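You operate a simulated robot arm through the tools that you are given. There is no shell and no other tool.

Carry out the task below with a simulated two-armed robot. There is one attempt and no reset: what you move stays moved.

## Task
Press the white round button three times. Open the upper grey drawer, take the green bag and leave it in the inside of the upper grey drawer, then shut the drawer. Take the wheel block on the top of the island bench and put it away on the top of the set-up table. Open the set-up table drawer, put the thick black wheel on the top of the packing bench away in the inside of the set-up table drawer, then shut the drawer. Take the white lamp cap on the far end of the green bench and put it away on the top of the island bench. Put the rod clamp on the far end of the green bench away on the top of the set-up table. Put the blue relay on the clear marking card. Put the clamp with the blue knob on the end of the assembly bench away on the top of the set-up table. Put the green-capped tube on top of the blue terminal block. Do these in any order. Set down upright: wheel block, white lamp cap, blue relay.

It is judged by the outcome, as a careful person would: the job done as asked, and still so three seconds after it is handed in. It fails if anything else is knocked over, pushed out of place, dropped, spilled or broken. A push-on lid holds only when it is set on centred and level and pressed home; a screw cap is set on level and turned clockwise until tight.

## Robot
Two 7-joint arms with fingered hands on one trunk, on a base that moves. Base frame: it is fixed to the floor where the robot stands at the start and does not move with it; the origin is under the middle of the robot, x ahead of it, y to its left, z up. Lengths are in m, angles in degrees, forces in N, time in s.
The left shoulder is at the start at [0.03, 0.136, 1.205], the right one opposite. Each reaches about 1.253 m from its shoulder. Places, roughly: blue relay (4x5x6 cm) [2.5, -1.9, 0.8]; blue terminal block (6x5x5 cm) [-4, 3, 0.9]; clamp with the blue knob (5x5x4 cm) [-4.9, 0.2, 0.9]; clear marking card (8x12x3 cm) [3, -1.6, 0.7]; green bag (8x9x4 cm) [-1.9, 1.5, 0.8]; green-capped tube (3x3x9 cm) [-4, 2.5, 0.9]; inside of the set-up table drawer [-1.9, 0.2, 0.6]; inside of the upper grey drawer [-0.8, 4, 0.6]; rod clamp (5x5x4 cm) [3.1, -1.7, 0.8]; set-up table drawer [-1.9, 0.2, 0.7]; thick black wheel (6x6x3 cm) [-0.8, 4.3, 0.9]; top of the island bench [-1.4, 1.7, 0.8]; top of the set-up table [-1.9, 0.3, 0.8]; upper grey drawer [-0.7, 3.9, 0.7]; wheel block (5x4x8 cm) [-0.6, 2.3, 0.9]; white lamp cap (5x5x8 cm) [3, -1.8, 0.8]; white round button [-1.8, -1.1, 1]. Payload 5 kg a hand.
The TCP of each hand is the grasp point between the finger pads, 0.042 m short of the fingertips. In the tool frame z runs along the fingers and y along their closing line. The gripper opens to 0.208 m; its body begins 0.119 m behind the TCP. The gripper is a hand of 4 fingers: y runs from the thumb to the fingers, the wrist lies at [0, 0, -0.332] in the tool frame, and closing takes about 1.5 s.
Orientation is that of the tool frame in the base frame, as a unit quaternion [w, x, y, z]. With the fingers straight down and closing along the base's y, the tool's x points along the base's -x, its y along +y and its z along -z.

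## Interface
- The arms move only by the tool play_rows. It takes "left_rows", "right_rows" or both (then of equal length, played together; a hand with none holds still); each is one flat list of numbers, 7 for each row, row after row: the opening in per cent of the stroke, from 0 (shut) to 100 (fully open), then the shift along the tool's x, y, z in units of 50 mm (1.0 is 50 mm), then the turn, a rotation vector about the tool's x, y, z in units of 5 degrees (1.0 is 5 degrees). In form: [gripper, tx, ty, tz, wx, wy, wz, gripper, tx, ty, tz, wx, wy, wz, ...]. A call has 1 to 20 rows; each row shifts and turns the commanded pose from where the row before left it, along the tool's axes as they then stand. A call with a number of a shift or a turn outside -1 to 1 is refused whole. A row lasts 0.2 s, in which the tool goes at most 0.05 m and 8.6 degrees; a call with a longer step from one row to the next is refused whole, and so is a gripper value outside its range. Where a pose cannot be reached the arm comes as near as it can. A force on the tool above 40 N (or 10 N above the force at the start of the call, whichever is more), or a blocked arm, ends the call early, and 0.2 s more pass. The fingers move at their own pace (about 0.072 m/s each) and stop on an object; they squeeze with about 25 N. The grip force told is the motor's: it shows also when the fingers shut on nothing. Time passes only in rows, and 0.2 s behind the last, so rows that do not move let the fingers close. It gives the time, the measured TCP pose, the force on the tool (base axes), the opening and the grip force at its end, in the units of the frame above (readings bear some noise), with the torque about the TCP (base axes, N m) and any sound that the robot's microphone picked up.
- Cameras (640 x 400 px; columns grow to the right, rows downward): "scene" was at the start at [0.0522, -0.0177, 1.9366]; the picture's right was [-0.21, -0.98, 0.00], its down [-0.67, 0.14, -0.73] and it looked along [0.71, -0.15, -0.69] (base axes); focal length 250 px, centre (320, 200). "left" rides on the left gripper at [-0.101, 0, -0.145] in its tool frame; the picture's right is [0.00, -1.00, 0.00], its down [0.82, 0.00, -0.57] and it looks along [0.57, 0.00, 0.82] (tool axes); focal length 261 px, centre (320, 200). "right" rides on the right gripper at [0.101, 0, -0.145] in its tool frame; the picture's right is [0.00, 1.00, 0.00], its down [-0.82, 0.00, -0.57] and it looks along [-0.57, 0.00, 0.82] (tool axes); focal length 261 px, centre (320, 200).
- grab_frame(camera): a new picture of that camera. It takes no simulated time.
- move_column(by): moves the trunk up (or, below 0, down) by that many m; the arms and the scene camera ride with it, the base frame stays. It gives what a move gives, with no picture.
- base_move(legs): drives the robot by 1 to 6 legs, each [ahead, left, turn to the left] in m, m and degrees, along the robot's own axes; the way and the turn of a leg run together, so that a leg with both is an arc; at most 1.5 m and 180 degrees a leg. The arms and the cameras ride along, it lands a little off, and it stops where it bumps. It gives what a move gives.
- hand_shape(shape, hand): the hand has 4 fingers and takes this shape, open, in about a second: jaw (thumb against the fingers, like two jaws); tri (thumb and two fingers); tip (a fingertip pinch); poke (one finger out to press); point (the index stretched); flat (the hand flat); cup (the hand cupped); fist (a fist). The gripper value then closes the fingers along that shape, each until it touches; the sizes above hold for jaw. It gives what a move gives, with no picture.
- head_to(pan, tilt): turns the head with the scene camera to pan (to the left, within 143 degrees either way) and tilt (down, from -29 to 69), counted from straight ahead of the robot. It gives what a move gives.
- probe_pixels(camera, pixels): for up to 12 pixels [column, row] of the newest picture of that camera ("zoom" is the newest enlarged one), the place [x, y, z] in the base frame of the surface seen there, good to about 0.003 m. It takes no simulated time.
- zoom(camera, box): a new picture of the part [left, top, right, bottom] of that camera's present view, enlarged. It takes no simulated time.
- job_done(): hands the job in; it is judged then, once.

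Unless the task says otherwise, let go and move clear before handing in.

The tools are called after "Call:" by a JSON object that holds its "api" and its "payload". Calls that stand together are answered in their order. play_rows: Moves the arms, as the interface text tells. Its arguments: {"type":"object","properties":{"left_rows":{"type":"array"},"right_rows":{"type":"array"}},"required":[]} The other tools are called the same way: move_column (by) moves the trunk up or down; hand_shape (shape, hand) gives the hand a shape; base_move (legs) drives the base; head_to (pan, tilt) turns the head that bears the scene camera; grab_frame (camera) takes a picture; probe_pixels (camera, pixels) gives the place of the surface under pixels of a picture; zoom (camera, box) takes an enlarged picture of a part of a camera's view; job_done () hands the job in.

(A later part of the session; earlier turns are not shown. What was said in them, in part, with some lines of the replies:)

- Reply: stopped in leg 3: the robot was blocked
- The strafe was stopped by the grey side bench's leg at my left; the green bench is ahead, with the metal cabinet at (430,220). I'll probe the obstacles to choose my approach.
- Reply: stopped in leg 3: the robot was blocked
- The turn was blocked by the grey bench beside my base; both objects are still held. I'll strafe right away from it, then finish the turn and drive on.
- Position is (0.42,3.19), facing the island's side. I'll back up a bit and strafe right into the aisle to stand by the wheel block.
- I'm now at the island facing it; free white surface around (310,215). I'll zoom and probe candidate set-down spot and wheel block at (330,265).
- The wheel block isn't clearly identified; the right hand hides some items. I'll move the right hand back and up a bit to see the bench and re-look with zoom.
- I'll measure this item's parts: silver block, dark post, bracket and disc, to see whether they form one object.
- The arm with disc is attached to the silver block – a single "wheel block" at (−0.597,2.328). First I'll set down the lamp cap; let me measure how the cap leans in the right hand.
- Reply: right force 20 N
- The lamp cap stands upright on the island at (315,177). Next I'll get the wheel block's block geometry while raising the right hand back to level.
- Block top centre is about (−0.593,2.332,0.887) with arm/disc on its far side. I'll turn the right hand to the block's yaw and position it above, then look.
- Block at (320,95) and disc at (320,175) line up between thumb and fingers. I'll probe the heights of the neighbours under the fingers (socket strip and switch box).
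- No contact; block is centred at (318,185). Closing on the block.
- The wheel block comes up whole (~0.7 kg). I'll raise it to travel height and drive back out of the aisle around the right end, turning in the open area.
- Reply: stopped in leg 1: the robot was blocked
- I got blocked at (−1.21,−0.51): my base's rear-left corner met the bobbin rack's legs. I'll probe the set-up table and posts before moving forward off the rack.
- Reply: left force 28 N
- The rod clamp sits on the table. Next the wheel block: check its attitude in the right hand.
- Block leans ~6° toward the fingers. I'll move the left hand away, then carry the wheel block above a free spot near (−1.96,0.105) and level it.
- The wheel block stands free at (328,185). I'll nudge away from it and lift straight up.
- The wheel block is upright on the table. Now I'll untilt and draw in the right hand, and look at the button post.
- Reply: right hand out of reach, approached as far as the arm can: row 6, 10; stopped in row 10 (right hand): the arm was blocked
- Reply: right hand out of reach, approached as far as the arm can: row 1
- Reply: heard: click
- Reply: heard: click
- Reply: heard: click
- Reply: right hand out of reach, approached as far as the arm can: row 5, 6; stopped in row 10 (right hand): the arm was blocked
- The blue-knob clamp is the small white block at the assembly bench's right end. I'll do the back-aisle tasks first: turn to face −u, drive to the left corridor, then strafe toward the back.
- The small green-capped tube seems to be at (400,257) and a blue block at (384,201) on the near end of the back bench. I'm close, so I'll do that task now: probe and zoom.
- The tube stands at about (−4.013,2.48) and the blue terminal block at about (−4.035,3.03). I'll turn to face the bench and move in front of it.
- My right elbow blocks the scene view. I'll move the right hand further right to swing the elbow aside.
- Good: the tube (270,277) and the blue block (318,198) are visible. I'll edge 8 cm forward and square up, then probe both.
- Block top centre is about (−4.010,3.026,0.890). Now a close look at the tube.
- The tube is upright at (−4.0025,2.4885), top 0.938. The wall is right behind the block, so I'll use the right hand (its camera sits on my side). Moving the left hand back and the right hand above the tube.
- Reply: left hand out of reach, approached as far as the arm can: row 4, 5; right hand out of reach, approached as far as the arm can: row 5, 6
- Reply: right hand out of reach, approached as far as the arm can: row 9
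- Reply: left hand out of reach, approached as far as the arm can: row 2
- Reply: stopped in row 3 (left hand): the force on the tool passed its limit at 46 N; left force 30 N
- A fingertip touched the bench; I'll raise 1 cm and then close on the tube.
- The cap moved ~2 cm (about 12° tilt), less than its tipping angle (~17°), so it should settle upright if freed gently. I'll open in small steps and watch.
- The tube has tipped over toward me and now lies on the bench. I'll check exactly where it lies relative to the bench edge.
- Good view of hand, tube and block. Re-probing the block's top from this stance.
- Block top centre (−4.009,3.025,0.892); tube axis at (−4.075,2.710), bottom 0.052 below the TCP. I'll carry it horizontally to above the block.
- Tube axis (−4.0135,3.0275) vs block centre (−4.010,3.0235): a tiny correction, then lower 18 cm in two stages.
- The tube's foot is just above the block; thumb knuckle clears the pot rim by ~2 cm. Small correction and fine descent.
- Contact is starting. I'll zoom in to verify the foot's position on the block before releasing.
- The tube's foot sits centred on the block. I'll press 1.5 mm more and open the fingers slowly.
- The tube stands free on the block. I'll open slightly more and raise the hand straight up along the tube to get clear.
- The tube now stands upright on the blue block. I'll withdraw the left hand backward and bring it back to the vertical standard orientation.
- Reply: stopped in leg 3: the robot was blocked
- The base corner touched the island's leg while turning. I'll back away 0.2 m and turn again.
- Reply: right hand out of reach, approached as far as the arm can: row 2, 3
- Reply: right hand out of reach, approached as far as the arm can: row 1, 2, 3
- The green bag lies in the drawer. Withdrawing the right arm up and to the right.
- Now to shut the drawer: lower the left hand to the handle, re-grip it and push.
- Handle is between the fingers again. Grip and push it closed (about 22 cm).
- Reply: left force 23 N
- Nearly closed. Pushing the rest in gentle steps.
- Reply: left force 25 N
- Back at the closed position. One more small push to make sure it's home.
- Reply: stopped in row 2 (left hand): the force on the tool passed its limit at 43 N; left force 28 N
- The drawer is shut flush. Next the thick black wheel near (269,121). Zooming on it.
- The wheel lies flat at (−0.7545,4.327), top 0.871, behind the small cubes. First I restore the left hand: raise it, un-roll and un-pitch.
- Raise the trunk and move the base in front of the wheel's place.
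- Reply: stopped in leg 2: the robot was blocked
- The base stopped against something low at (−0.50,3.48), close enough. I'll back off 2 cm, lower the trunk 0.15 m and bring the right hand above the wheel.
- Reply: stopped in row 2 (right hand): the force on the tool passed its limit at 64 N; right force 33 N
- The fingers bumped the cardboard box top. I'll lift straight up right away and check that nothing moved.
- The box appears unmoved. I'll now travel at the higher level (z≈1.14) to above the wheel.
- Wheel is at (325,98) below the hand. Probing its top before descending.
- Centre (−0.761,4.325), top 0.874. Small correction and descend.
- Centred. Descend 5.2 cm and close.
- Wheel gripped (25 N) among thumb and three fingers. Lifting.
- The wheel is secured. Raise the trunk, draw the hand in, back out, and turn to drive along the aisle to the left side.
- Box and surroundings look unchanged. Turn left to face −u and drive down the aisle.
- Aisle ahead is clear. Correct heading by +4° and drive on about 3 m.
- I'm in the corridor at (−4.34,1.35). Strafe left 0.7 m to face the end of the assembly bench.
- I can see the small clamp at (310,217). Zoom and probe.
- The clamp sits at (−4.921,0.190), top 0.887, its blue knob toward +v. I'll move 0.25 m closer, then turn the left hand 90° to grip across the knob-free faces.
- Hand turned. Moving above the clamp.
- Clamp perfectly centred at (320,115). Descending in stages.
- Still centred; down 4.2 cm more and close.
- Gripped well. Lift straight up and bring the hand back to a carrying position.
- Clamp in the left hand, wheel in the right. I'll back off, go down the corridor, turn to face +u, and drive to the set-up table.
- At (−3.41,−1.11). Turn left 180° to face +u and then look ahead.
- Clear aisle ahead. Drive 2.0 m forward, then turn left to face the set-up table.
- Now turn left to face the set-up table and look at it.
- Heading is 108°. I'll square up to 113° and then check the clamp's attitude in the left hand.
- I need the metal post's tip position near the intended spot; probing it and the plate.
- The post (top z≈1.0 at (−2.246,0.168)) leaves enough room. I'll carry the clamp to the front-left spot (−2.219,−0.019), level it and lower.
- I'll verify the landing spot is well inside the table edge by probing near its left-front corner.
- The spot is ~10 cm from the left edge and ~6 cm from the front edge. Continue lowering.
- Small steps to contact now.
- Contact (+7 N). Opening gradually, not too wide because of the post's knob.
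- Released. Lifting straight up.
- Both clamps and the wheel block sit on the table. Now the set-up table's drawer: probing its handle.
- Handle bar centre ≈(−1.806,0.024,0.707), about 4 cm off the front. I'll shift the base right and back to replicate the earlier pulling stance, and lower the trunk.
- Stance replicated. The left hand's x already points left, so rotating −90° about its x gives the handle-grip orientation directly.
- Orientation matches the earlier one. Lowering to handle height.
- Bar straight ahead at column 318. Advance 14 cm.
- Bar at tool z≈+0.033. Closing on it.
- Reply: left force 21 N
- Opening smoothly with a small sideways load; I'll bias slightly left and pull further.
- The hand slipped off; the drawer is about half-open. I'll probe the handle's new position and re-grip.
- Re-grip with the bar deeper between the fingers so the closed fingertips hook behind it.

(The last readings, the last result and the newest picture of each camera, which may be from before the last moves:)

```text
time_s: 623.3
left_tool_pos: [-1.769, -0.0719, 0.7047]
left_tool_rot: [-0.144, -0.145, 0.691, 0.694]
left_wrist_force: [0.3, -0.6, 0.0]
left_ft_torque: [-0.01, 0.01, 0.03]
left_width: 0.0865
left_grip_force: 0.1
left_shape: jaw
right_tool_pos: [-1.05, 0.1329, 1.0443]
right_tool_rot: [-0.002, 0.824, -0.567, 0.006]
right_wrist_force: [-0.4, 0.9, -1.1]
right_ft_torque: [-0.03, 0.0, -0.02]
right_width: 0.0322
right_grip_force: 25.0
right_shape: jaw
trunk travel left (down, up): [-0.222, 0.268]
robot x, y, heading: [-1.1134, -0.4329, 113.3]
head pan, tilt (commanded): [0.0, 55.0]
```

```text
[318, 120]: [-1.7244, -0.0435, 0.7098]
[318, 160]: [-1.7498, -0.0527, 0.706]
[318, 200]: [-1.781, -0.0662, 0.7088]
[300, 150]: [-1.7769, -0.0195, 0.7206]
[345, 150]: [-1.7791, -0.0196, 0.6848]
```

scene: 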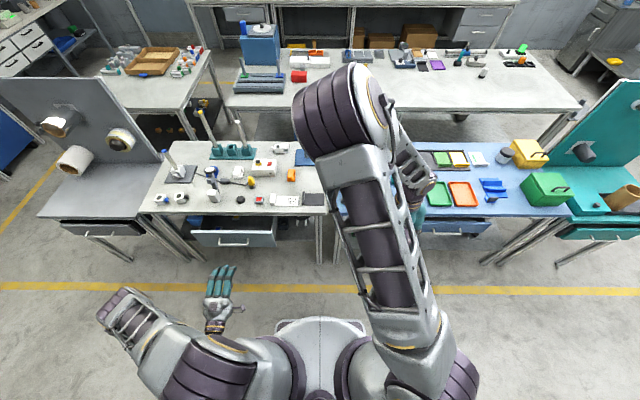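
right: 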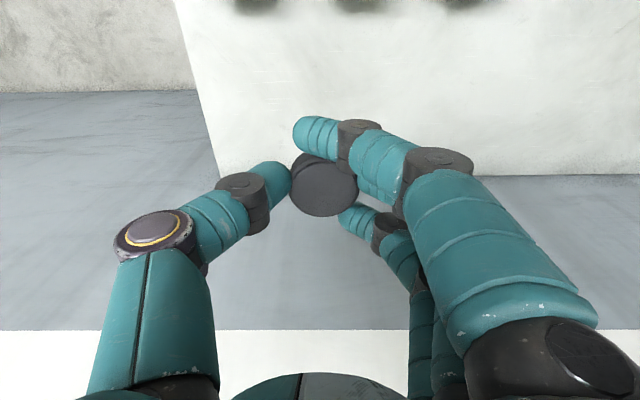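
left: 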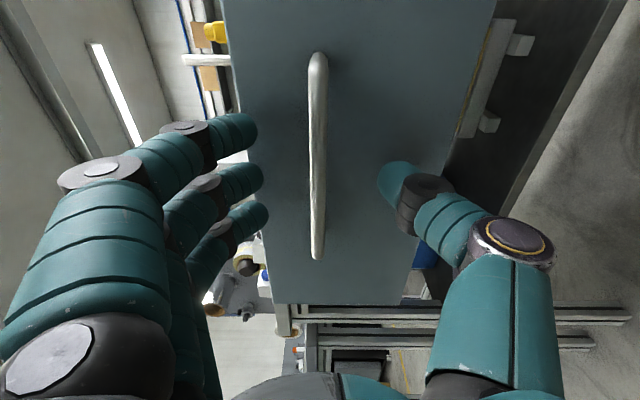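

Bar is now at tool z≈+0.016. Close and pull again.

Call:
{"api": "play_rows", "payload": {"left_rows": [30, 0, 0, 0, 0, 0, 0, 20, 0, 0, 0, 0, 0, 0, 10, 0, 0, 0, 0, 0, 0, 0, 0, 0, 0, 0, 0, 0, 0, 0, 0, 0, 0, 0, 0, 0, 0, 0, 0, 0, 0, 0]}}

Call:
{"api": "play_rows", "payload": {"left_rows": [0, 0, 0, -0.3, 0, 0, 0, 0, 0, 0, -0.4, 0, 0, 0, 0, 0, 0, -0.4, 0, 0, 0, 0, 0, 0, -0.4, 0, 0, 0]}}

Call:
{"api": "grab_frame", "payload": {"camera": "left"}}

```text
time_s: 624.7
left_tool_pos: [-1.7685, -0.0713, 0.7055]
left_tool_rot: [-0.144, -0.144, 0.691, 0.693]
left_wrist_force: [0.7, 1.2, -3.2]
left_ft_torque: [-0.08, -0.01, -0.01]
left_width: 0.0007
left_grip_force: 24.8
left_shape: jaw
right_tool_pos: [-1.0495, 0.1333, 1.0444]
right_tool_rot: [-0.002, 0.823, -0.567, 0.006]
right_wrist_force: [0.2, -0.7, -1.0]
right_ft_torque: [0.0, 0.01, 0.0]
right_width: 0.0321
right_grip_force: 24.7
right_shape: jaw
trunk travel left (down, up): [-0.222, 0.268]
robot x, y, heading: [-1.1166, -0.4319, 113.3]
head pan, tilt (commanded): [0.0, 55.0]
```

```text
time_s: 625.7
left_tool_pos: [-1.7345, -0.1433, 0.7037]
left_tool_rot: [-0.143, -0.145, 0.691, 0.693]
left_wrist_force: [-6.0, -2.9, -11.6]
left_ft_torque: [-0.23, -0.11, -0.08]
left_width: 0.0
left_grip_force: 24.9
left_shape: jaw
right_tool_pos: [-1.0489, 0.1327, 1.0447]
right_tool_rot: [-0.001, 0.823, -0.567, 0.006]
right_wrist_force: [0.3, -0.5, -0.8]
right_ft_torque: [0.02, 0.01, 0.02]
right_width: 0.0322
right_grip_force: 24.9
right_shape: jaw
trunk travel left (down, up): [-0.222, 0.268]
robot x, y, heading: [-1.114, -0.4327, 113.0]
head pan, tilt (commanded): [0.0, 55.0]
```

```text
taken
```

left: 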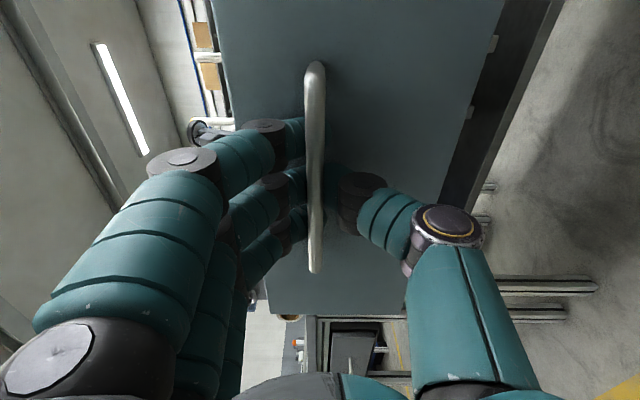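

Now the closed fingers are hooked behind the bar and the drawer follows. Pull ~9 cm more.

Call:
{"api": "play_rows", "payload": {"left_rows": [0, 0.02, 0, -0.4, 0, 0, 0, 0, 0, 0, -0.4, 0, 0, 0, 0, 0, 0, -0.4, 0, 0, 0, 0, 0, 0, -0.4, 0, 0, 0]}}

Call:
{"api": "grab_frame", "payload": {"camera": "scene"}}

Call:
{"api": "zoom", "payload": {"camera": "scene", "box": [150, 190, 350, 300]}}

```text
time_s: 626.7
left_tool_pos: [-1.7038, -0.2158, 0.7045]
left_tool_rot: [-0.146, -0.145, 0.69, 0.694]
left_wrist_force: [-7.5, -4.6, -11.7]
left_ft_torque: [-0.2, -0.15, -0.09]
left_width: 0.0001
left_grip_force: 25.3
left_shape: jaw
right_tool_pos: [-1.0515, 0.1323, 1.0455]
right_tool_rot: [-0.002, 0.823, -0.567, 0.006]
right_wrist_force: [0.1, 0.0, -0.2]
right_ft_torque: [0.0, 0.0, 0.05]
right_width: 0.0321
right_grip_force: 25.0
right_shape: jaw
trunk travel left (down, up): [-0.222, 0.268]
robot x, y, heading: [-1.1145, -0.4329, 113.2]
head pan, tilt (commanded): [0.0, 55.0]
```

```text
taken
```

scene: 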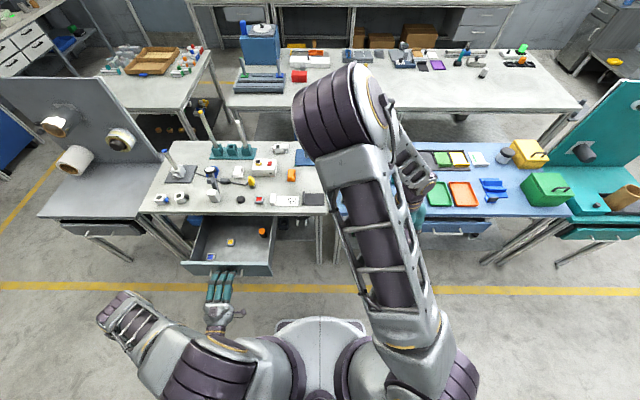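

```text
3.20 times, centred on (250, 245) of scene
```

zoom: 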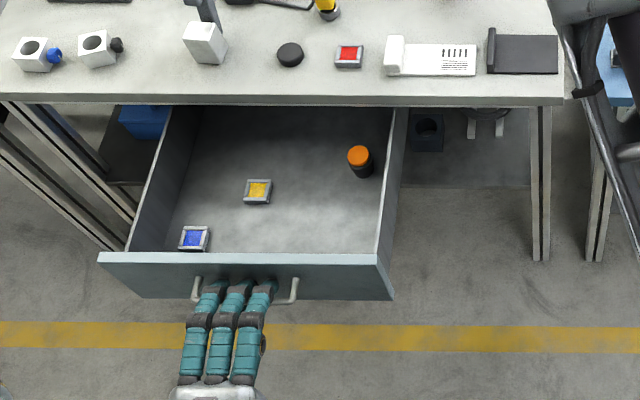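

The drawer is wide open. Inside there's free floor around zoom (320,215). Probing.

Call:
{"api": "probe_pixels", "payload": {"camera": "zoom", "pixels": [[320, 215], [340, 225], [300, 220], [320, 190], [257, 185], [360, 150], [360, 175], [375, 240], [290, 240], [200, 255], [360, 265], [290, 150]]}}

```text
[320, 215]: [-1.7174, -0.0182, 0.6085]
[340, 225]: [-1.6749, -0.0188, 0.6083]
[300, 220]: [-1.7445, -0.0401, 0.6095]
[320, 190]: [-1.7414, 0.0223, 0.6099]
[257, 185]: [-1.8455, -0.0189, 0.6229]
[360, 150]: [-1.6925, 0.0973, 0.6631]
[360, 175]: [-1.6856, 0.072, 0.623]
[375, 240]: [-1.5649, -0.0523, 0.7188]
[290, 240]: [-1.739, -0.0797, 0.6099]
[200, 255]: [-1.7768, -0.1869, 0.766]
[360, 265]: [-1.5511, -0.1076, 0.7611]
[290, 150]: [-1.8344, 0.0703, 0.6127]
```

Drawer floor z≈0.609; I'll set the wheel at about (−1.727,−0.027). Carrying the right hand across above the drawer, as before.

Call:
{"api": "play_rows", "payload": {"right_rows": [8, -0.123, 0.918, -0.05, 0, 0, 0, 8, -0.123, 0.918, -0.05, 0, 0, 0, 8, -0.123, 0.918, -0.05, 0, 0, 0, 8, -0.123, 0.918, -0.05, 0, 0, 0, 8, -0.123, 0.918, 0, 0, 0, 0, 8, -0.123, 0.918, 0, 0, 0, 0, 8, -0.123, 0.918, 0, 0, 0, 0, 8, -0.123, 0.918, 0, 0, 0, 0, 8, -0.123, 0.918, 0, 0, 0, 0, 8, -0.123, 0.918, 0, 0, 0, 0]}}

Call:
{"api": "grab_frame", "payload": {"camera": "scene"}}

```text
time_s: 628.9
left_tool_pos: [-1.704, -0.2148, 0.7038]
left_tool_rot: [-0.143, -0.146, 0.69, 0.694]
left_wrist_force: [-17.9, -5.4, -7.6]
left_ft_torque: [-0.1, -0.07, 0.1]
left_width: 0.0
left_grip_force: 25.0
left_shape: jaw
right_tool_pos: [-1.5019, 0.0298, 1.0469]
right_tool_rot: [-0.001, 0.823, -0.567, 0.006]
right_wrist_force: [-0.3, -0.8, -1.2]
right_ft_torque: [0.03, -0.06, 0.03]
right_width: 0.0321
right_grip_force: 24.8
right_shape: jaw
trunk travel left (down, up): [-0.222, 0.268]
robot x, y, heading: [-1.1154, -0.4307, 113.2]
head pan, tilt (commanded): [0.0, 55.0]
```

```text
taken
```

scene: 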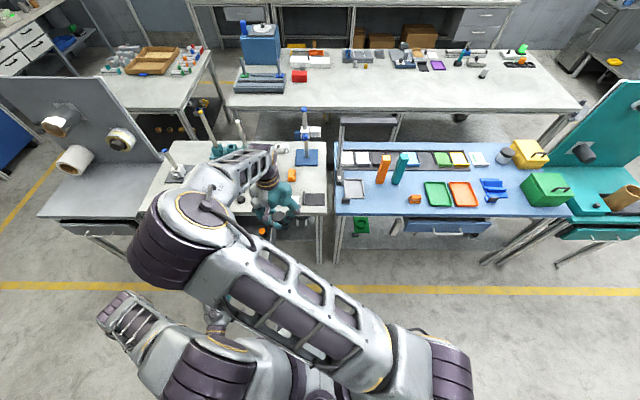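

Call:
{"api": "play_rows", "payload": {"right_rows": [8, -0.123, 0.918, 0, 0, 0, 0, 8, -0.123, 0.918, 0, 0, 0, 0, 8, -0.123, 0.918, 0, 0, 0, 0, 8, -0.123, 0.918, 0, 0, 0, 0, 8, -0.123, 0.918, 0, 0, 0, 0]}}

Call:
{"api": "grab_frame", "payload": {"camera": "right"}}

Call:
{"api": "probe_pixels", "payload": {"camera": "right", "pixels": [[320, 60], [320, 90], [320, 110], [250, 80], [400, 80], [320, 30]]}}

```text
time_s: 630.1
left_tool_pos: [-1.7043, -0.213, 0.7032]
left_tool_rot: [-0.145, -0.145, 0.69, 0.694]
left_wrist_force: [-16.9, -4.4, -8.2]
left_ft_torque: [-0.14, -0.08, 0.08]
left_width: 0.0
left_grip_force: 25.4
left_shape: jaw
right_tool_pos: [-1.7278, -0.0239, 1.0518]
right_tool_rot: [-0.002, 0.823, -0.568, 0.006]
right_wrist_force: [-0.1, 0.1, -1.1]
right_ft_torque: [-0.05, -0.04, -0.04]
right_width: 0.0321
right_grip_force: 25.0
right_shape: jaw
trunk travel left (down, up): [-0.222, 0.268]
robot x, y, heading: [-1.1145, -0.4335, 113.0]
head pan, tilt (commanded): [0.0, 55.0]
```

```text
taken
```

right: 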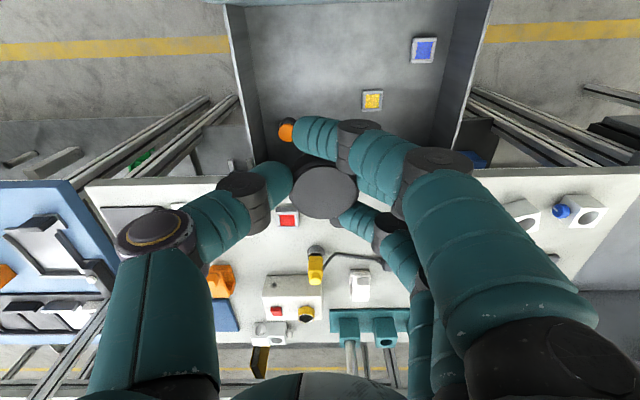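

```text
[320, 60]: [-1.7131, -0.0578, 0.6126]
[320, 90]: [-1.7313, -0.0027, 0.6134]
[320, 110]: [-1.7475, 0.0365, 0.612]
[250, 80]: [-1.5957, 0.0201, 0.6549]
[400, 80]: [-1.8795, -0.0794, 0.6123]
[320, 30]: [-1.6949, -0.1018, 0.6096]
```

Over free floor; the bottle is ~9 cm off the thumb's path. Descending in stages.

Call:
{"api": "play_rows", "payload": {"right_rows": [8, 0, 0, 0.8, 0, 0, 0, 8, 0, 0, 0.8, 0, 0, 0, 8, 0, 0, 0.8, 0, 0, 0, 8, 0, 0, 0.8, 0, 0, 0, 8, 0, 0, 0.8, 0, 0, 0]}}

Call:
{"api": "grab_frame", "payload": {"camera": "right"}}

Call:
{"api": "grab_frame", "payload": {"camera": "scene"}}

```text
time_s: 631.3
left_tool_pos: [-1.7042, -0.2133, 0.7045]
left_tool_rot: [-0.145, -0.145, 0.69, 0.694]
left_wrist_force: [-15.2, -4.5, -9.1]
left_ft_torque: [-0.23, -0.1, 0.07]
left_width: 0.0001
left_grip_force: 25.1
left_shape: jaw
right_tool_pos: [-1.7221, -0.0249, 0.8507]
right_tool_rot: [-0.002, 0.823, -0.568, 0.005]
right_wrist_force: [-2.3, 0.7, 0.6]
right_ft_torque: [-0.04, -0.16, 0.01]
right_width: 0.0323
right_grip_force: 24.5
right_shape: jaw
trunk travel left (down, up): [-0.222, 0.268]
robot x, y, heading: [-1.1168, -0.433, 113.2]
head pan, tilt (commanded): [0.0, 55.0]
```

```text
taken
```

right: 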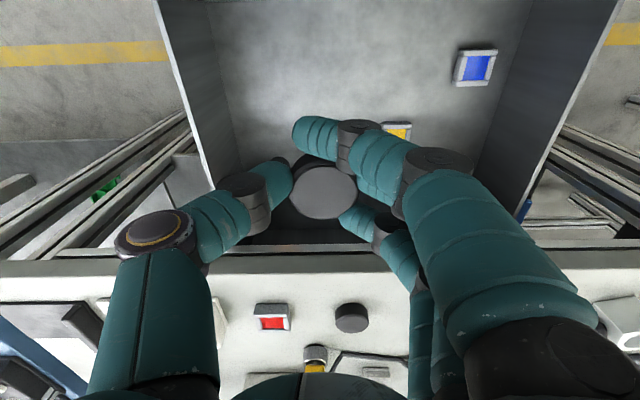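

```text
taken
```

scene: 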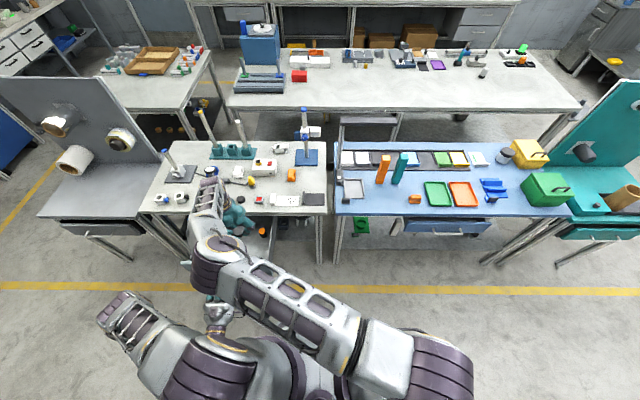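

Call:
{"api": "play_rows", "payload": {"right_rows": [8, 0, 0, 0.8, 0, 0, 0, 8, 0, 0, 0.8, 0, 0, 0, 8, 0, 0, 0.8, 0, 0, 0]}}

Call:
{"api": "grab_frame", "payload": {"camera": "right"}}

```text
time_s: 632.1
left_tool_pos: [-1.7037, -0.2152, 0.7039]
left_tool_rot: [-0.145, -0.144, 0.691, 0.694]
left_wrist_force: [-15.5, -4.4, -8.2]
left_ft_torque: [-0.21, -0.08, 0.03]
left_width: 0.0
left_grip_force: 24.8
left_shape: jaw
right_tool_pos: [-1.725, -0.0268, 0.7287]
right_tool_rot: [-0.001, 0.823, -0.568, 0.006]
right_wrist_force: [-1.8, 0.9, 1.9]
right_ft_torque: [-0.03, -0.11, 0.0]
right_width: 0.0317
right_grip_force: 24.4
right_shape: jaw
trunk travel left (down, up): [-0.222, 0.268]
robot x, y, heading: [-1.1152, -0.4348, 113.1]
head pan, tilt (commanded): [0.0, 55.0]
```

```text
taken
```

right: 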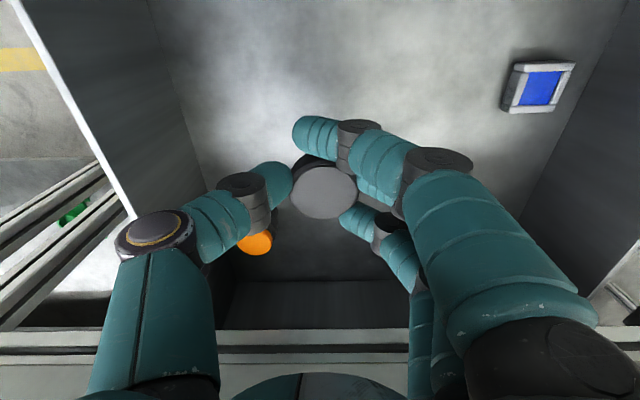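

Clear. Going down the last 7 cm.

Call:
{"api": "play_rows", "payload": {"right_rows": [8, 0, 0, 0.5, 0, 0, 0, 8, 0, 0, 0.5, 0, 0, 0, 8, 0, 0, 0.2, 0, 0, 0]}}

Call:
{"api": "play_rows", "payload": {"right_rows": [8, 0, 0, 0.08, 0, 0, 0, 8, 0, 0, 0.08, 0, 0, 0]}}

Call:
{"api": "grab_frame", "payload": {"camera": "right"}}

```text
time_s: 632.9
left_tool_pos: [-1.7036, -0.2146, 0.7037]
left_tool_rot: [-0.145, -0.144, 0.69, 0.694]
left_wrist_force: [-12.3, -5.0, -9.0]
left_ft_torque: [-0.22, -0.08, 0.01]
left_width: 0.0
left_grip_force: 24.6
left_shape: jaw
right_tool_pos: [-1.7234, -0.0252, 0.6673]
right_tool_rot: [-0.001, 0.823, -0.568, 0.005]
right_wrist_force: [-0.4, 0.4, -0.9]
right_ft_torque: [0.0, -0.01, 0.03]
right_width: 0.0318
right_grip_force: 24.2
right_shape: jaw
trunk travel left (down, up): [-0.222, 0.268]
robot x, y, heading: [-1.1151, -0.4295, 112.9]
head pan, tilt (commanded): [0.0, 55.0]
```

```text
time_s: 633.5
left_tool_pos: [-1.7031, -0.2141, 0.7029]
left_tool_rot: [-0.145, -0.144, 0.69, 0.694]
left_wrist_force: [-13.3, -4.4, -10.4]
left_ft_torque: [-0.21, -0.11, -0.01]
left_width: 0.0
left_grip_force: 24.9
left_shape: jaw
right_tool_pos: [-1.7221, -0.0261, 0.6596]
right_tool_rot: [-0.002, 0.824, -0.567, 0.005]
right_wrist_force: [1.2, -0.3, 0.4]
right_ft_torque: [0.0, 0.01, 0.0]
right_width: 0.0323
right_grip_force: 24.9
right_shape: jaw
trunk travel left (down, up): [-0.222, 0.268]
robot x, y, heading: [-1.1133, -0.4316, 113.1]
head pan, tilt (commanded): [0.0, 55.0]
```

```text
taken
```

right: 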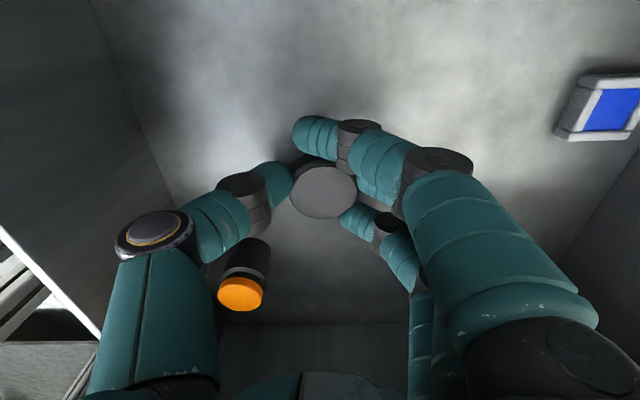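

Call:
{"api": "play_rows", "payload": {"right_rows": [8, 0, 0, 0.05, 0, 0, 0, 8, 0, 0, 0.05, 0, 0, 0]}}

```text
time_s: 634.1
left_tool_pos: [-1.703, -0.2143, 0.7035]
left_tool_rot: [-0.144, -0.145, 0.69, 0.695]
left_wrist_force: [-16.1, -1.2, -14.0]
left_ft_torque: [-0.29, -0.13, 0.12]
left_width: 0.0
left_grip_force: 25.0
left_shape: jaw
right_tool_pos: [-1.7224, -0.0254, 0.658]
right_tool_rot: [-0.001, 0.824, -0.567, 0.003]
right_wrist_force: [2.9, -4.0, 16.8]
right_ft_torque: [0.03, 0.48, 0.1]
right_width: 0.0328
right_grip_force: 25.3
right_shape: jaw
trunk travel left (down, up): [-0.222, 0.268]
robot x, y, heading: [-1.1105, -0.4312, 113.1]
head pan, tilt (commanded): [0.0, 55.0]
```

Contact with the drawer floor (17 N). Opening gently.

Call:
{"api": "play_rows", "payload": {"right_rows": [17, 0, 0, 0, 0, 0, 0, 20, 0, 0, 0, 0, 0, 0, 24, 0, 0, 0, 0, 0, 0, 28, 0, 0, 0, 0, 0, 0, 32, 0, 0, 0, 0, 0, 0, 36, 0, 0, 0, 0, 0, 0]}}

Call:
{"api": "grab_frame", "payload": {"camera": "right"}}

```text
time_s: 635.5
left_tool_pos: [-1.7038, -0.2147, 0.704]
left_tool_rot: [-0.144, -0.144, 0.69, 0.694]
left_wrist_force: [-13.1, -7.1, -12.6]
left_ft_torque: [-0.3, -0.17, 0.06]
left_width: 0.0001
left_grip_force: 24.9
left_shape: jaw
right_tool_pos: [-1.7209, -0.0266, 0.655]
right_tool_rot: [-0.003, 0.824, -0.567, 0.005]
right_wrist_force: [3.0, 2.0, 8.9]
right_ft_torque: [0.01, 0.28, -0.05]
right_width: 0.0726
right_grip_force: 0.0
right_shape: jaw
trunk travel left (down, up): [-0.222, 0.268]
robot x, y, heading: [-1.1157, -0.4342, 113.0]
head pan, tilt (commanded): [0.0, 55.0]
```

```text
taken
```

right: 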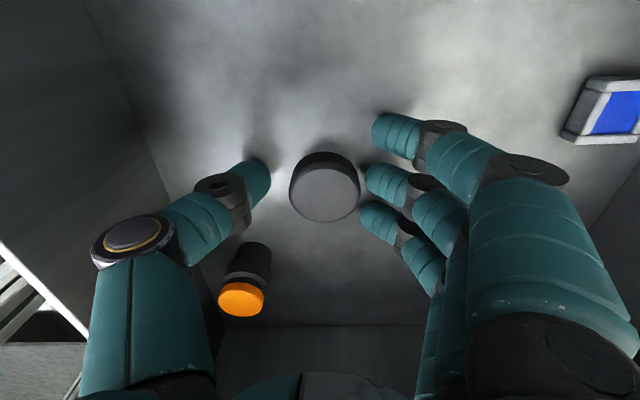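

The wheel rests in the drawer. Lifting the right hand straight out.

Call:
{"api": "play_rows", "payload": {"right_rows": [38, 0, 0, -0.2, 0, 0, 0, 38, 0, 0, -0.5, 0, 0, 0, 38, 0, 0, -0.8, 0, 0, 0, 38, 0, 0, -0.8, 0, 0, 0, 38, 0, 0, -0.9, 0, 0, 0, 38, 0, 0, -0.9, 0, 0, 0, 38, 0, 0, -0.9, 0, 0, 0, 38, 0, 0, -0.9, 0, 0, 0, 38, 0, 0, -0.9, 0, 0, 0, 38, 0, 0, -0.9, 0, 0, 0]}}

Call:
{"api": "grab_frame", "payload": {"camera": "right"}}

```text
time_s: 637.7
left_tool_pos: [-1.7039, -0.2155, 0.7033]
left_tool_rot: [-0.145, -0.145, 0.69, 0.694]
left_wrist_force: [-10.5, -6.2, -8.9]
left_ft_torque: [-0.16, -0.12, -0.06]
left_width: 0.0
left_grip_force: 24.7
left_shape: jaw
right_tool_pos: [-1.7253, -0.028, 1.0361]
right_tool_rot: [-0.001, 0.823, -0.567, 0.007]
right_wrist_force: [1.2, -0.6, -0.5]
right_ft_torque: [0.03, 0.04, 0.01]
right_width: 0.0787
right_grip_force: 0.2
right_shape: jaw
trunk travel left (down, up): [-0.222, 0.268]
robot x, y, heading: [-1.1155, -0.4329, 113.1]
head pan, tilt (commanded): [0.0, 55.0]
```

```text
taken
```

right: 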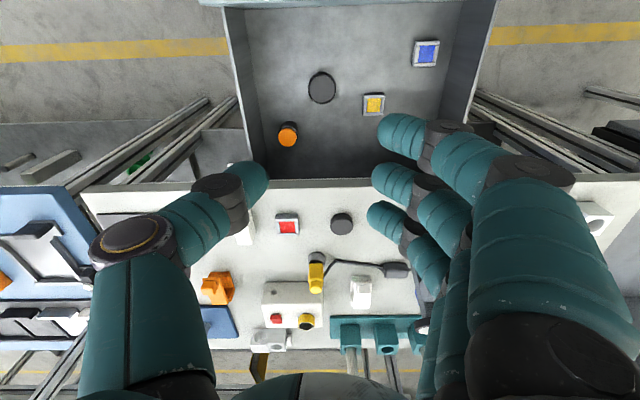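

The wheel is in the drawer. Retracting the right arm to the right, then closing the drawer.

Call:
{"api": "play_rows", "payload": {"right_rows": [38, 0.123, -0.918, 0, 0, 0, 0, 38, 0.123, -0.918, 0, 0, 0, 0, 38, 0.123, -0.918, 0, 0, 0, 0, 38, 0.123, -0.918, 0, 0, 0, 0, 38, 0.123, -0.918, 0, 0, 0, 0, 38, 0.123, -0.918, 0, 0, 0, 0, 38, 0.123, -0.918, 0, 0, 0, 0, 38, 0.123, -0.918, 0, 0, 0, 0, 38, 0.123, -0.918, 0, 0, 0, 0, 38, 0.123, -0.918, 0, 0, 0, 0, 38, 0.123, -0.918, 0, 0, 0, 0, 38, 0.123, -0.918, 0, 0, 0, 0, 38, 0.123, -0.918, 0, 0, 0, 0, 38, 0.123, -0.918, 0, 0, 0, 0]}}

Call:
{"api": "grab_frame", "payload": {"camera": "scene"}}

Call:
{"api": "grab_frame", "payload": {"camera": "left"}}

```text
time_s: 640.7
left_tool_pos: [-1.7042, -0.2145, 0.7032]
left_tool_rot: [-0.144, -0.144, 0.691, 0.693]
left_wrist_force: [-11.2, -4.1, -11.0]
left_ft_torque: [-0.24, -0.1, -0.05]
left_width: 0.0
left_grip_force: 25.3
left_shape: jaw
right_tool_pos: [-1.0957, 0.126, 1.0425]
right_tool_rot: [-0.002, 0.823, -0.567, 0.006]
right_wrist_force: [1.0, 0.3, -0.2]
right_ft_torque: [-0.11, 0.05, 0.02]
right_width: 0.079
right_grip_force: 0.0
right_shape: jaw
trunk travel left (down, up): [-0.222, 0.268]
robot x, y, heading: [-1.1171, -0.4379, 113.0]
head pan, tilt (commanded): [0.0, 55.0]
```

```text
taken
```

scene: 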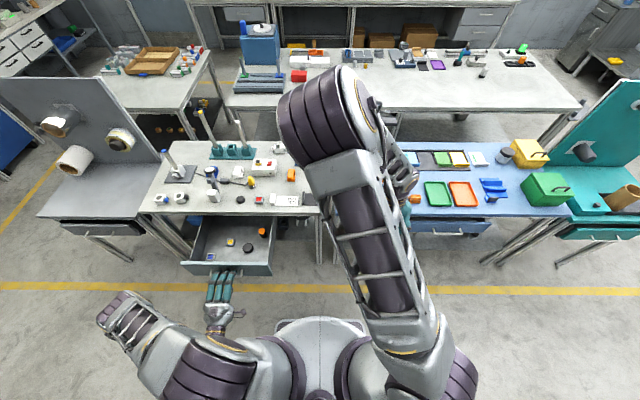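

```text
taken
```

left: 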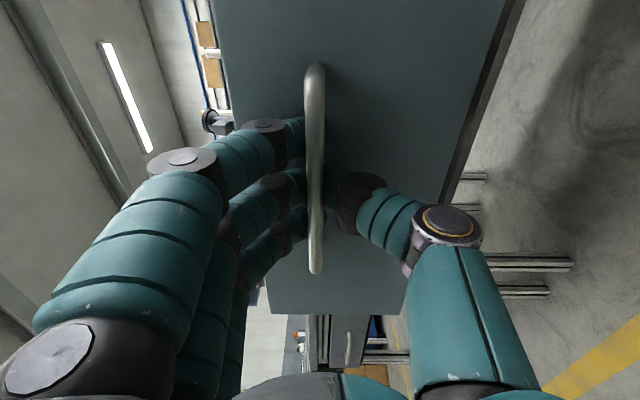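

Fingers are hooked behind the bar; pushing forward will press on the drawer front. Push 20 cm, then check.

Call:
{"api": "play_rows", "payload": {"left_rows": [0, 0, 0, 0.3, 0, 0, 0, 0, 0, 0, 0.5, 0, 0, 0, 0, 0, 0, 0.5, 0, 0, 0, 0, 0, 0, 0.5, 0, 0, 0, 0, 0, 0, 0.5, 0, 0, 0, 0, 0, 0, 0.5, 0, 0, 0, 0, 0, 0, 0.5, 0, 0, 0, 0, 0, 0, 0.5, 0, 0, 0]}}

Call:
{"api": "grab_frame", "payload": {"camera": "left"}}

Call:
{"api": "grab_frame", "payload": {"camera": "scene"}}

```text
time_s: 642.5
left_tool_pos: [-1.7768, -0.0385, 0.7057]
left_tool_rot: [-0.142, -0.145, 0.691, 0.694]
left_wrist_force: [12.2, 7.3, -17.1]
left_ft_torque: [-0.12, -0.13, -0.57]
left_width: 0.0
left_grip_force: 25.5
left_shape: jaw
right_tool_pos: [-1.0962, 0.1258, 1.0427]
right_tool_rot: [-0.001, 0.824, -0.567, 0.006]
right_wrist_force: [0.2, 0.7, 0.2]
right_ft_torque: [-0.04, -0.03, -0.01]
right_width: 0.0789
right_grip_force: 0.0
right_shape: jaw
trunk travel left (down, up): [-0.222, 0.268]
robot x, y, heading: [-1.1175, -0.4344, 113.0]
head pan, tilt (commanded): [0.0, 55.0]
```

```text
taken
```

left: 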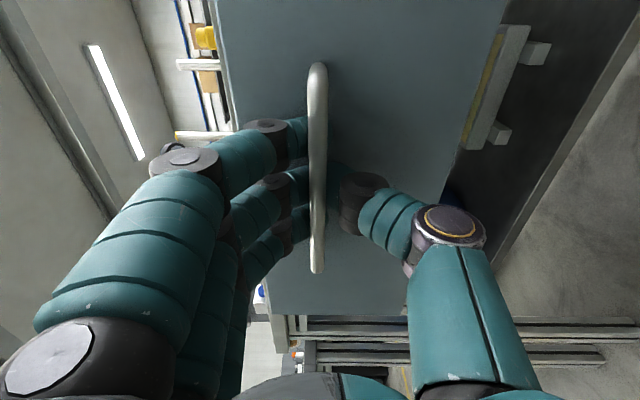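

```text
taken
```

scene: 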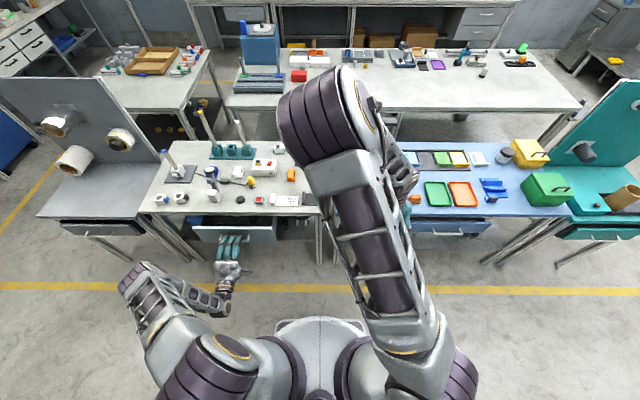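

Nearly closed; pushing the remaining ~6 cm in small steps.

Call:
{"api": "play_rows", "payload": {"left_rows": [0, -0.03, 0, 0.3, 0, 0, 0, 0, 0, 0, 0.3, 0, 0, 0, 0, 0, 0, 0.3, 0, 0, 0, 0, 0, 0, 0.2, 0, 0, 0]}}

Call:
{"api": "play_rows", "payload": {"left_rows": [0, 0, 0, 0.15, 0, 0, 0, 0, 0, 0, 0.15, 0, 0, 0]}}

Call:
{"api": "zoom", "payload": {"camera": "scene", "box": [150, 190, 350, 300]}}

Call:
{"api": "grab_frame", "payload": {"camera": "left"}}

```text
time_s: 643.5
left_tool_pos: [-1.7994, 0.0115, 0.7055]
left_tool_rot: [-0.143, -0.143, 0.691, 0.694]
left_wrist_force: [19.2, 8.1, -18.1]
left_ft_torque: [-0.14, -0.14, -0.57]
left_width: 0.0001
left_grip_force: 25.3
left_shape: jaw
right_tool_pos: [-1.0951, 0.1248, 1.0423]
right_tool_rot: [-0.001, 0.823, -0.568, 0.006]
right_wrist_force: [-0.3, -0.7, -0.4]
right_ft_torque: [0.0, 0.02, -0.02]
right_width: 0.079
right_grip_force: 0.1
right_shape: jaw
trunk travel left (down, up): [-0.222, 0.268]
robot x, y, heading: [-1.1115, -0.4321, 112.8]
head pan, tilt (commanded): [0.0, 55.0]
```

```text
time_s: 644.1
left_tool_pos: [-1.8045, 0.0244, 0.7049]
left_tool_rot: [-0.144, -0.144, 0.692, 0.693]
left_wrist_force: [24.4, 3.2, -21.1]
left_ft_torque: [-0.41, -0.25, -0.64]
left_width: 0.0002
left_grip_force: 24.9
left_shape: jaw
right_tool_pos: [-1.0955, 0.1239, 1.0427]
right_tool_rot: [-0.002, 0.824, -0.567, 0.006]
right_wrist_force: [0.1, -0.7, 0.0]
right_ft_torque: [0.05, 0.0, 0.0]
right_width: 0.0789
right_grip_force: 0.0
right_shape: jaw
trunk travel left (down, up): [-0.222, 0.268]
robot x, y, heading: [-1.1147, -0.4311, 112.9]
head pan, tilt (commanded): [0.0, 55.0]
```

```text
3.20 times, centred on (250, 245) of scene
```

zoom: 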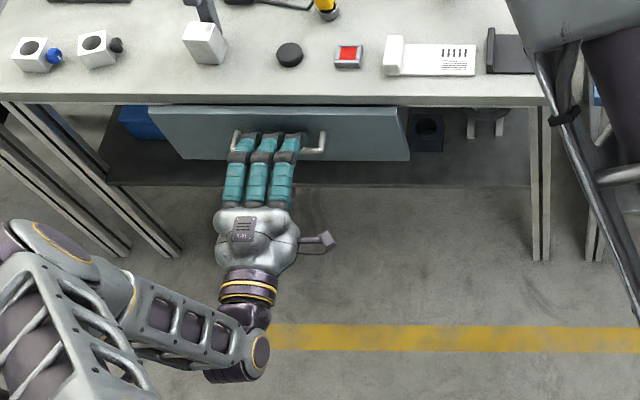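

```text
taken
```

left: 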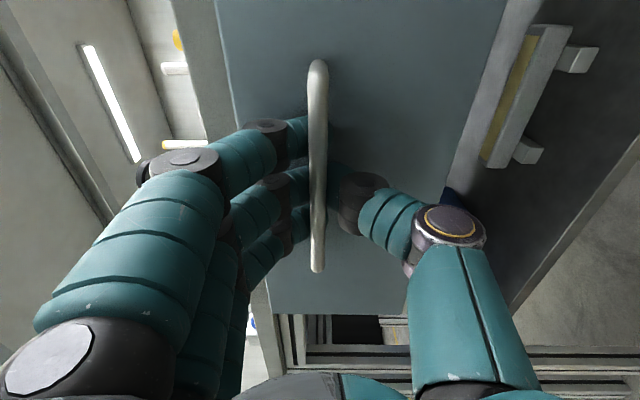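

Call:
{"api": "zoom", "payload": {"camera": "scene", "box": [150, 190, 350, 300]}}

Call:
{"api": "probe_pixels", "payload": {"camera": "zoom", "pixels": [[200, 140], [350, 140], [380, 130], [180, 130], [220, 120]]}}

```text
3.20 times, centred on (250, 245) of scene
```

zoom: 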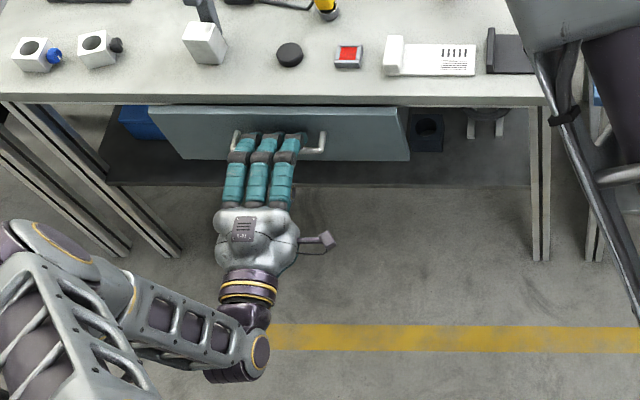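

```text
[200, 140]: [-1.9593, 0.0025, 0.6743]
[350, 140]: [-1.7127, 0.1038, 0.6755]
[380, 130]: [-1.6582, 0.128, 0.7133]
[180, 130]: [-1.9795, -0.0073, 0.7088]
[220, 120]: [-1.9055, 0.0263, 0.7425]
```

The drawer front is back at its original plane (v≈0.766): shut. Now open the fingers and withdraw.

Call:
{"api": "play_rows", "payload": {"left_rows": [10, 0, 0, -0.05, 0, 0, 0, 20, 0, 0, 0, 0, 0, 0, 30, 0, 0, 0, 0, 0, 0, 42, 0, 0, 0, 0, 0, 0, 42, 0, 0, 0, 0, 0, 0, 42, 0, 0, 0, 0, 0, 0]}}

Call:
{"api": "grab_frame", "payload": {"camera": "left"}}

```text
time_s: 645.5
left_tool_pos: [-1.8067, 0.0206, 0.7062]
left_tool_rot: [-0.145, -0.145, 0.69, 0.694]
left_wrist_force: [3.7, -21.3, -0.5]
left_ft_torque: [0.07, 0.08, -0.25]
left_width: 0.0818
left_grip_force: 0.0
left_shape: jaw
right_tool_pos: [-1.0958, 0.1222, 1.0422]
right_tool_rot: [-0.002, 0.824, -0.566, 0.005]
right_wrist_force: [-0.6, 0.7, 0.4]
right_ft_torque: [0.01, 0.01, 0.02]
right_width: 0.0788
right_grip_force: 0.1
right_shape: jaw
trunk travel left (down, up): [-0.222, 0.268]
robot x, y, heading: [-1.1158, -0.4356, 112.9]
head pan, tilt (commanded): [0.0, 55.0]
```

```text
taken
```

left: 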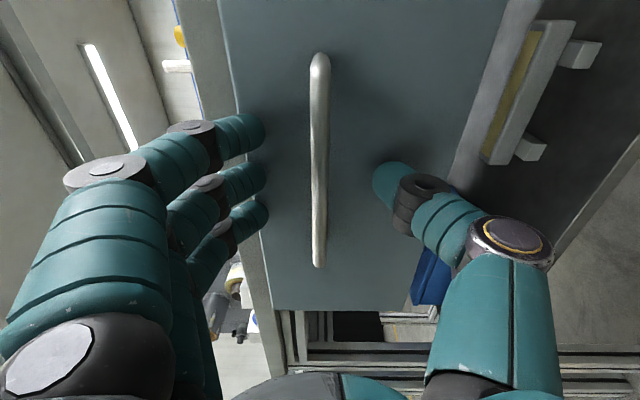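

Fingers free of the bar. Backing off and verifying the drawer stays shut.

Call:
{"api": "play_rows", "payload": {"left_rows": [42, 0, 0, -0.4, 0, 0, 0, 42, 0, 0, -0.7, 0, 0, 0, 42, 0, 0, -0.8, 0, 0, 0, 42, 0, 0, -0.8, 0, 0, 0]}}

Call:
{"api": "zoom", "payload": {"camera": "scene", "box": [150, 190, 350, 300]}}

Call:
{"api": "probe_pixels", "payload": {"camera": "zoom", "pixels": [[200, 140], [350, 140], [380, 130], [180, 130], [270, 125]]}}

```text
time_s: 646.5
left_tool_pos: [-1.7508, -0.104, 0.7064]
left_tool_rot: [-0.144, -0.143, 0.69, 0.695]
left_wrist_force: [-0.4, 0.4, 0.7]
left_ft_torque: [-0.01, -0.04, -0.05]
left_width: 0.0866
left_grip_force: 0.0
left_shape: jaw
right_tool_pos: [-1.0953, 0.1231, 1.042]
right_tool_rot: [-0.002, 0.823, -0.568, 0.005]
right_wrist_force: [0.2, -0.5, 0.2]
right_ft_torque: [0.06, 0.05, 0.02]
right_width: 0.079
right_grip_force: 0.1
right_shape: jaw
trunk travel left (down, up): [-0.222, 0.268]
robot x, y, heading: [-1.1141, -0.4352, 113.1]
head pan, tilt (commanded): [0.0, 55.0]
```

```text
3.20 times, centred on (250, 245) of scene
```

zoom: 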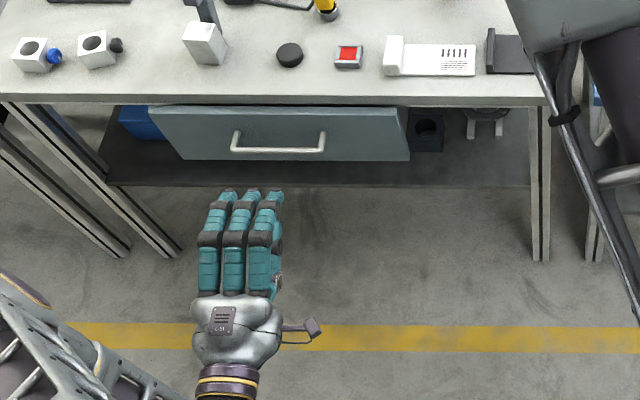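

```text
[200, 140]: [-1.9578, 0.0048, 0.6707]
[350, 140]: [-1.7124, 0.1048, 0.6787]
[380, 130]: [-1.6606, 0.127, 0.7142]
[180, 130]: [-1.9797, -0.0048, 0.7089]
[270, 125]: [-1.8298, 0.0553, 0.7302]
```

Drawer is shut. Raising the left hand clear and doing a last visual check of the table and of the lamp cap on the island.

Call:
{"api": "play_rows", "payload": {"left_rows": [42, 0, 0.8, -0.3, 0, 0, 0, 42, 0, 0.8, -0.3, 0, 0, 0, 42, 0, 0.8, 0, 0, 0, 0, 42, 0, 0.8, 0, 0, 0, 0]}}

Call:
{"api": "head_to", "payload": {"pan": 15, "tilt": 45}}

Call:
{"api": "zoom", "payload": {"camera": "scene", "box": [190, 130, 430, 300]}}

Call:
{"api": "head_to", "payload": {"pan": -5, "tilt": 30}}

Call:
{"api": "zoom", "payload": {"camera": "scene", "box": [160, 100, 560, 300]}}

```text
time_s: 647.5
left_tool_pos: [-1.74, -0.1336, 0.8653]
left_tool_rot: [-0.144, -0.145, 0.69, 0.694]
left_wrist_force: [0.7, 0.1, 0.6]
left_ft_torque: [0.01, 0.03, 0.06]
left_width: 0.087
left_grip_force: 0.0
left_shape: jaw
right_tool_pos: [-1.0952, 0.1239, 1.0426]
right_tool_rot: [-0.002, 0.824, -0.567, 0.004]
right_wrist_force: [0.1, 0.5, 0.1]
right_ft_torque: [0.01, 0.09, 0.02]
right_width: 0.0787
right_grip_force: 0.0
right_shape: jaw
trunk travel left (down, up): [-0.222, 0.268]
robot x, y, heading: [-1.118, -0.431, 113.2]
head pan, tilt (commanded): [0.0, 55.0]
```

```text
time_s: 648.2
left_tool_pos: [-1.7408, -0.1319, 0.8658]
left_tool_rot: [-0.145, -0.145, 0.69, 0.694]
left_wrist_force: [0.0, 0.1, 1.1]
left_ft_torque: [-0.01, -0.01, -0.01]
left_width: 0.0871
left_grip_force: 0.0
left_shape: jaw
right_tool_pos: [-1.0952, 0.124, 1.0425]
right_tool_rot: [-0.001, 0.824, -0.567, 0.006]
right_wrist_force: [0.1, -0.3, 0.1]
right_ft_torque: [0.03, 0.0, 0.03]
right_width: 0.0787
right_grip_force: 0.0
right_shape: jaw
trunk travel left (down, up): [-0.222, 0.268]
robot x, y, heading: [-1.1152, -0.4329, 112.9]
head pan, tilt (commanded): [15.0, 45.0]
```

```text
2.35 times, centred on (310, 215) of scene
```

zoom: 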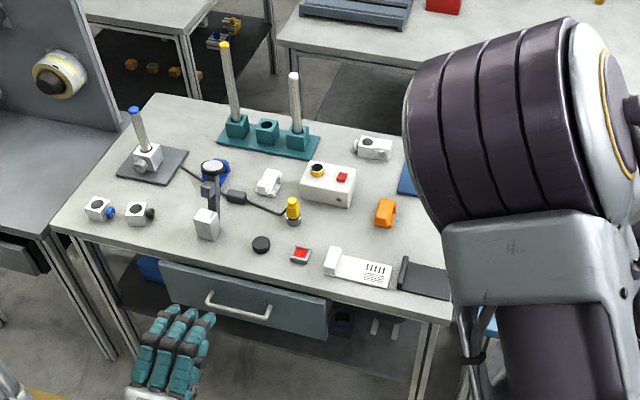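

```text
time_s: 649.1
left_tool_pos: [-1.7409, -0.1308, 0.8656]
left_tool_rot: [-0.145, -0.145, 0.691, 0.694]
left_wrist_force: [0.3, -0.9, 0.1]
left_ft_torque: [0.02, 0.0, 0.0]
left_width: 0.0869
left_grip_force: 0.1
left_shape: jaw
right_tool_pos: [-1.0964, 0.1238, 1.043]
right_tool_rot: [-0.001, 0.823, -0.567, 0.006]
right_wrist_force: [0.0, 0.1, 0.2]
right_ft_torque: [-0.04, -0.02, -0.01]
right_width: 0.0789
right_grip_force: 0.1
right_shape: jaw
trunk travel left (down, up): [-0.222, 0.268]
robot x, y, heading: [-1.1152, -0.4303, 113.1]
head pan, tilt (commanded): [-5.0, 30.0]
```

```text
1.60 times, centred on (360, 200) of scene
```

zoom: 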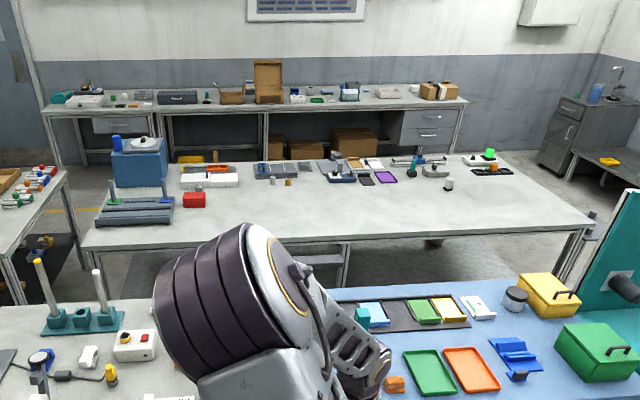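

Lamp cap stands at (450,183). One last look at the tube on its block across the room and the grey drawer.

Call:
{"api": "zoom", "payload": {"camera": "scene", "box": [180, 140, 240, 175]}}

Call:
{"api": "zoom", "payload": {"camera": "scene", "box": [390, 140, 470, 220]}}

```text
10.67 times, centred on (210, 158) of scene
```

zoom: 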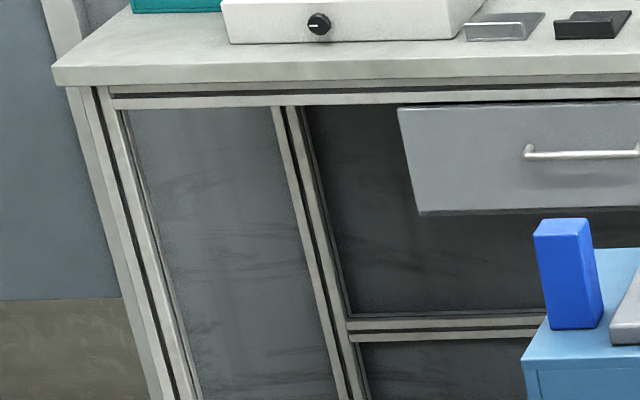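

```text
5.00 times, centred on (430, 180) of scene
```

zoom: 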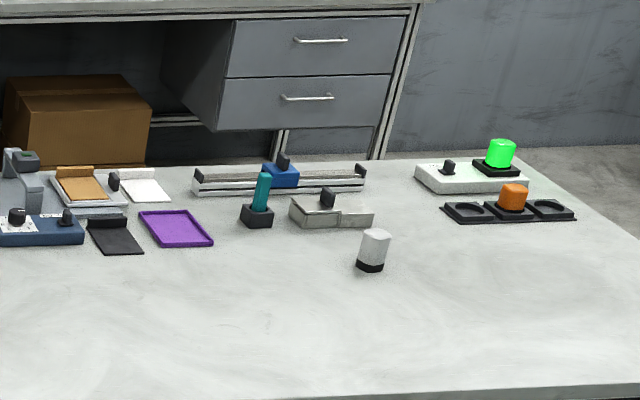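

Call:
{"api": "zoom", "payload": {"camera": "scene", "box": [180, 115, 260, 160]}}

Call:
{"api": "zoom", "payload": {"camera": "scene", "box": [390, 125, 470, 170]}}

```text
8.00 times, centred on (220, 138) of scene
```

zoom: 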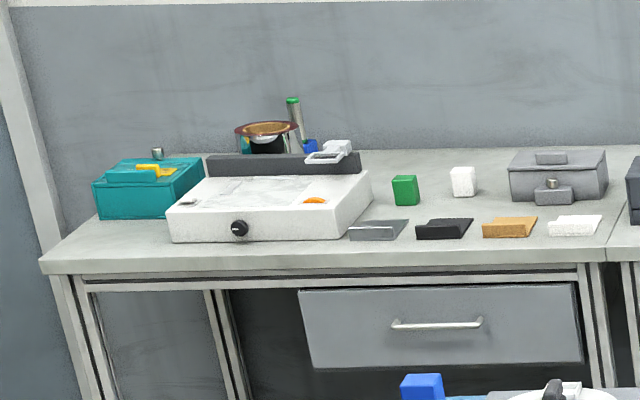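

```text
8.00 times, centred on (430, 148) of scene
```

zoom: 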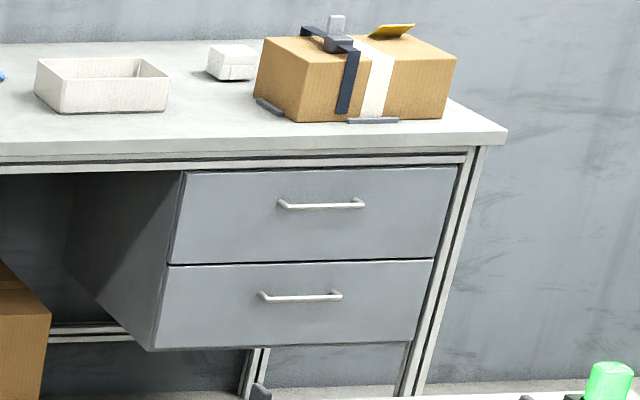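

Everything checks out: the tube stands on the blue block, both drawers are shut, the lamp cap is upright on the island, and the wheel block and both clamps are on the set-up table. Both hands are empty and clear, so I'm handing in.

Call:
{"api": "job_done", "payload": {}}

```text
The job is handed in.
```

I finished all the tasks and handed the job in. I don't have the judge's result yet.

| Task | Result |
|---|---|
| White round button | Pressed three times. I heard one click per press and the display reset to 0.0 m. |
| Green bag | In the upper grey drawer, which is shut flush. |
| Wheel block | Upright on top of the set-up table. |
| Thick black wheel | In the set-up table drawer, which is shut. |
| White lamp cap | Upright on top of the island bench. |
| Rod clamp | On top of the set-up table. |
| Blue relay | Upright on the clear marking card. I didn't go back to look at it before handing in. |
| Clamp with the blue knob | On top of the set-up table. |
| Green-capped tube | Standing on the blue terminal block. Both of its ends have the same green cap. |

A few things went less cleanly than the results suggest:

- **Tube:** it tipped over on the bench at my first attempt to grasp it. I picked it up again and stood it on the block.
- **Cardboard box on the packing bench:** my fingers bumped its top with a short force of about 64 N. I saw no sign that it had moved.
- **Base bumps:** the base lightly touched a bench leg or rack a few times while I was driving. I saw no sign that anything moved.
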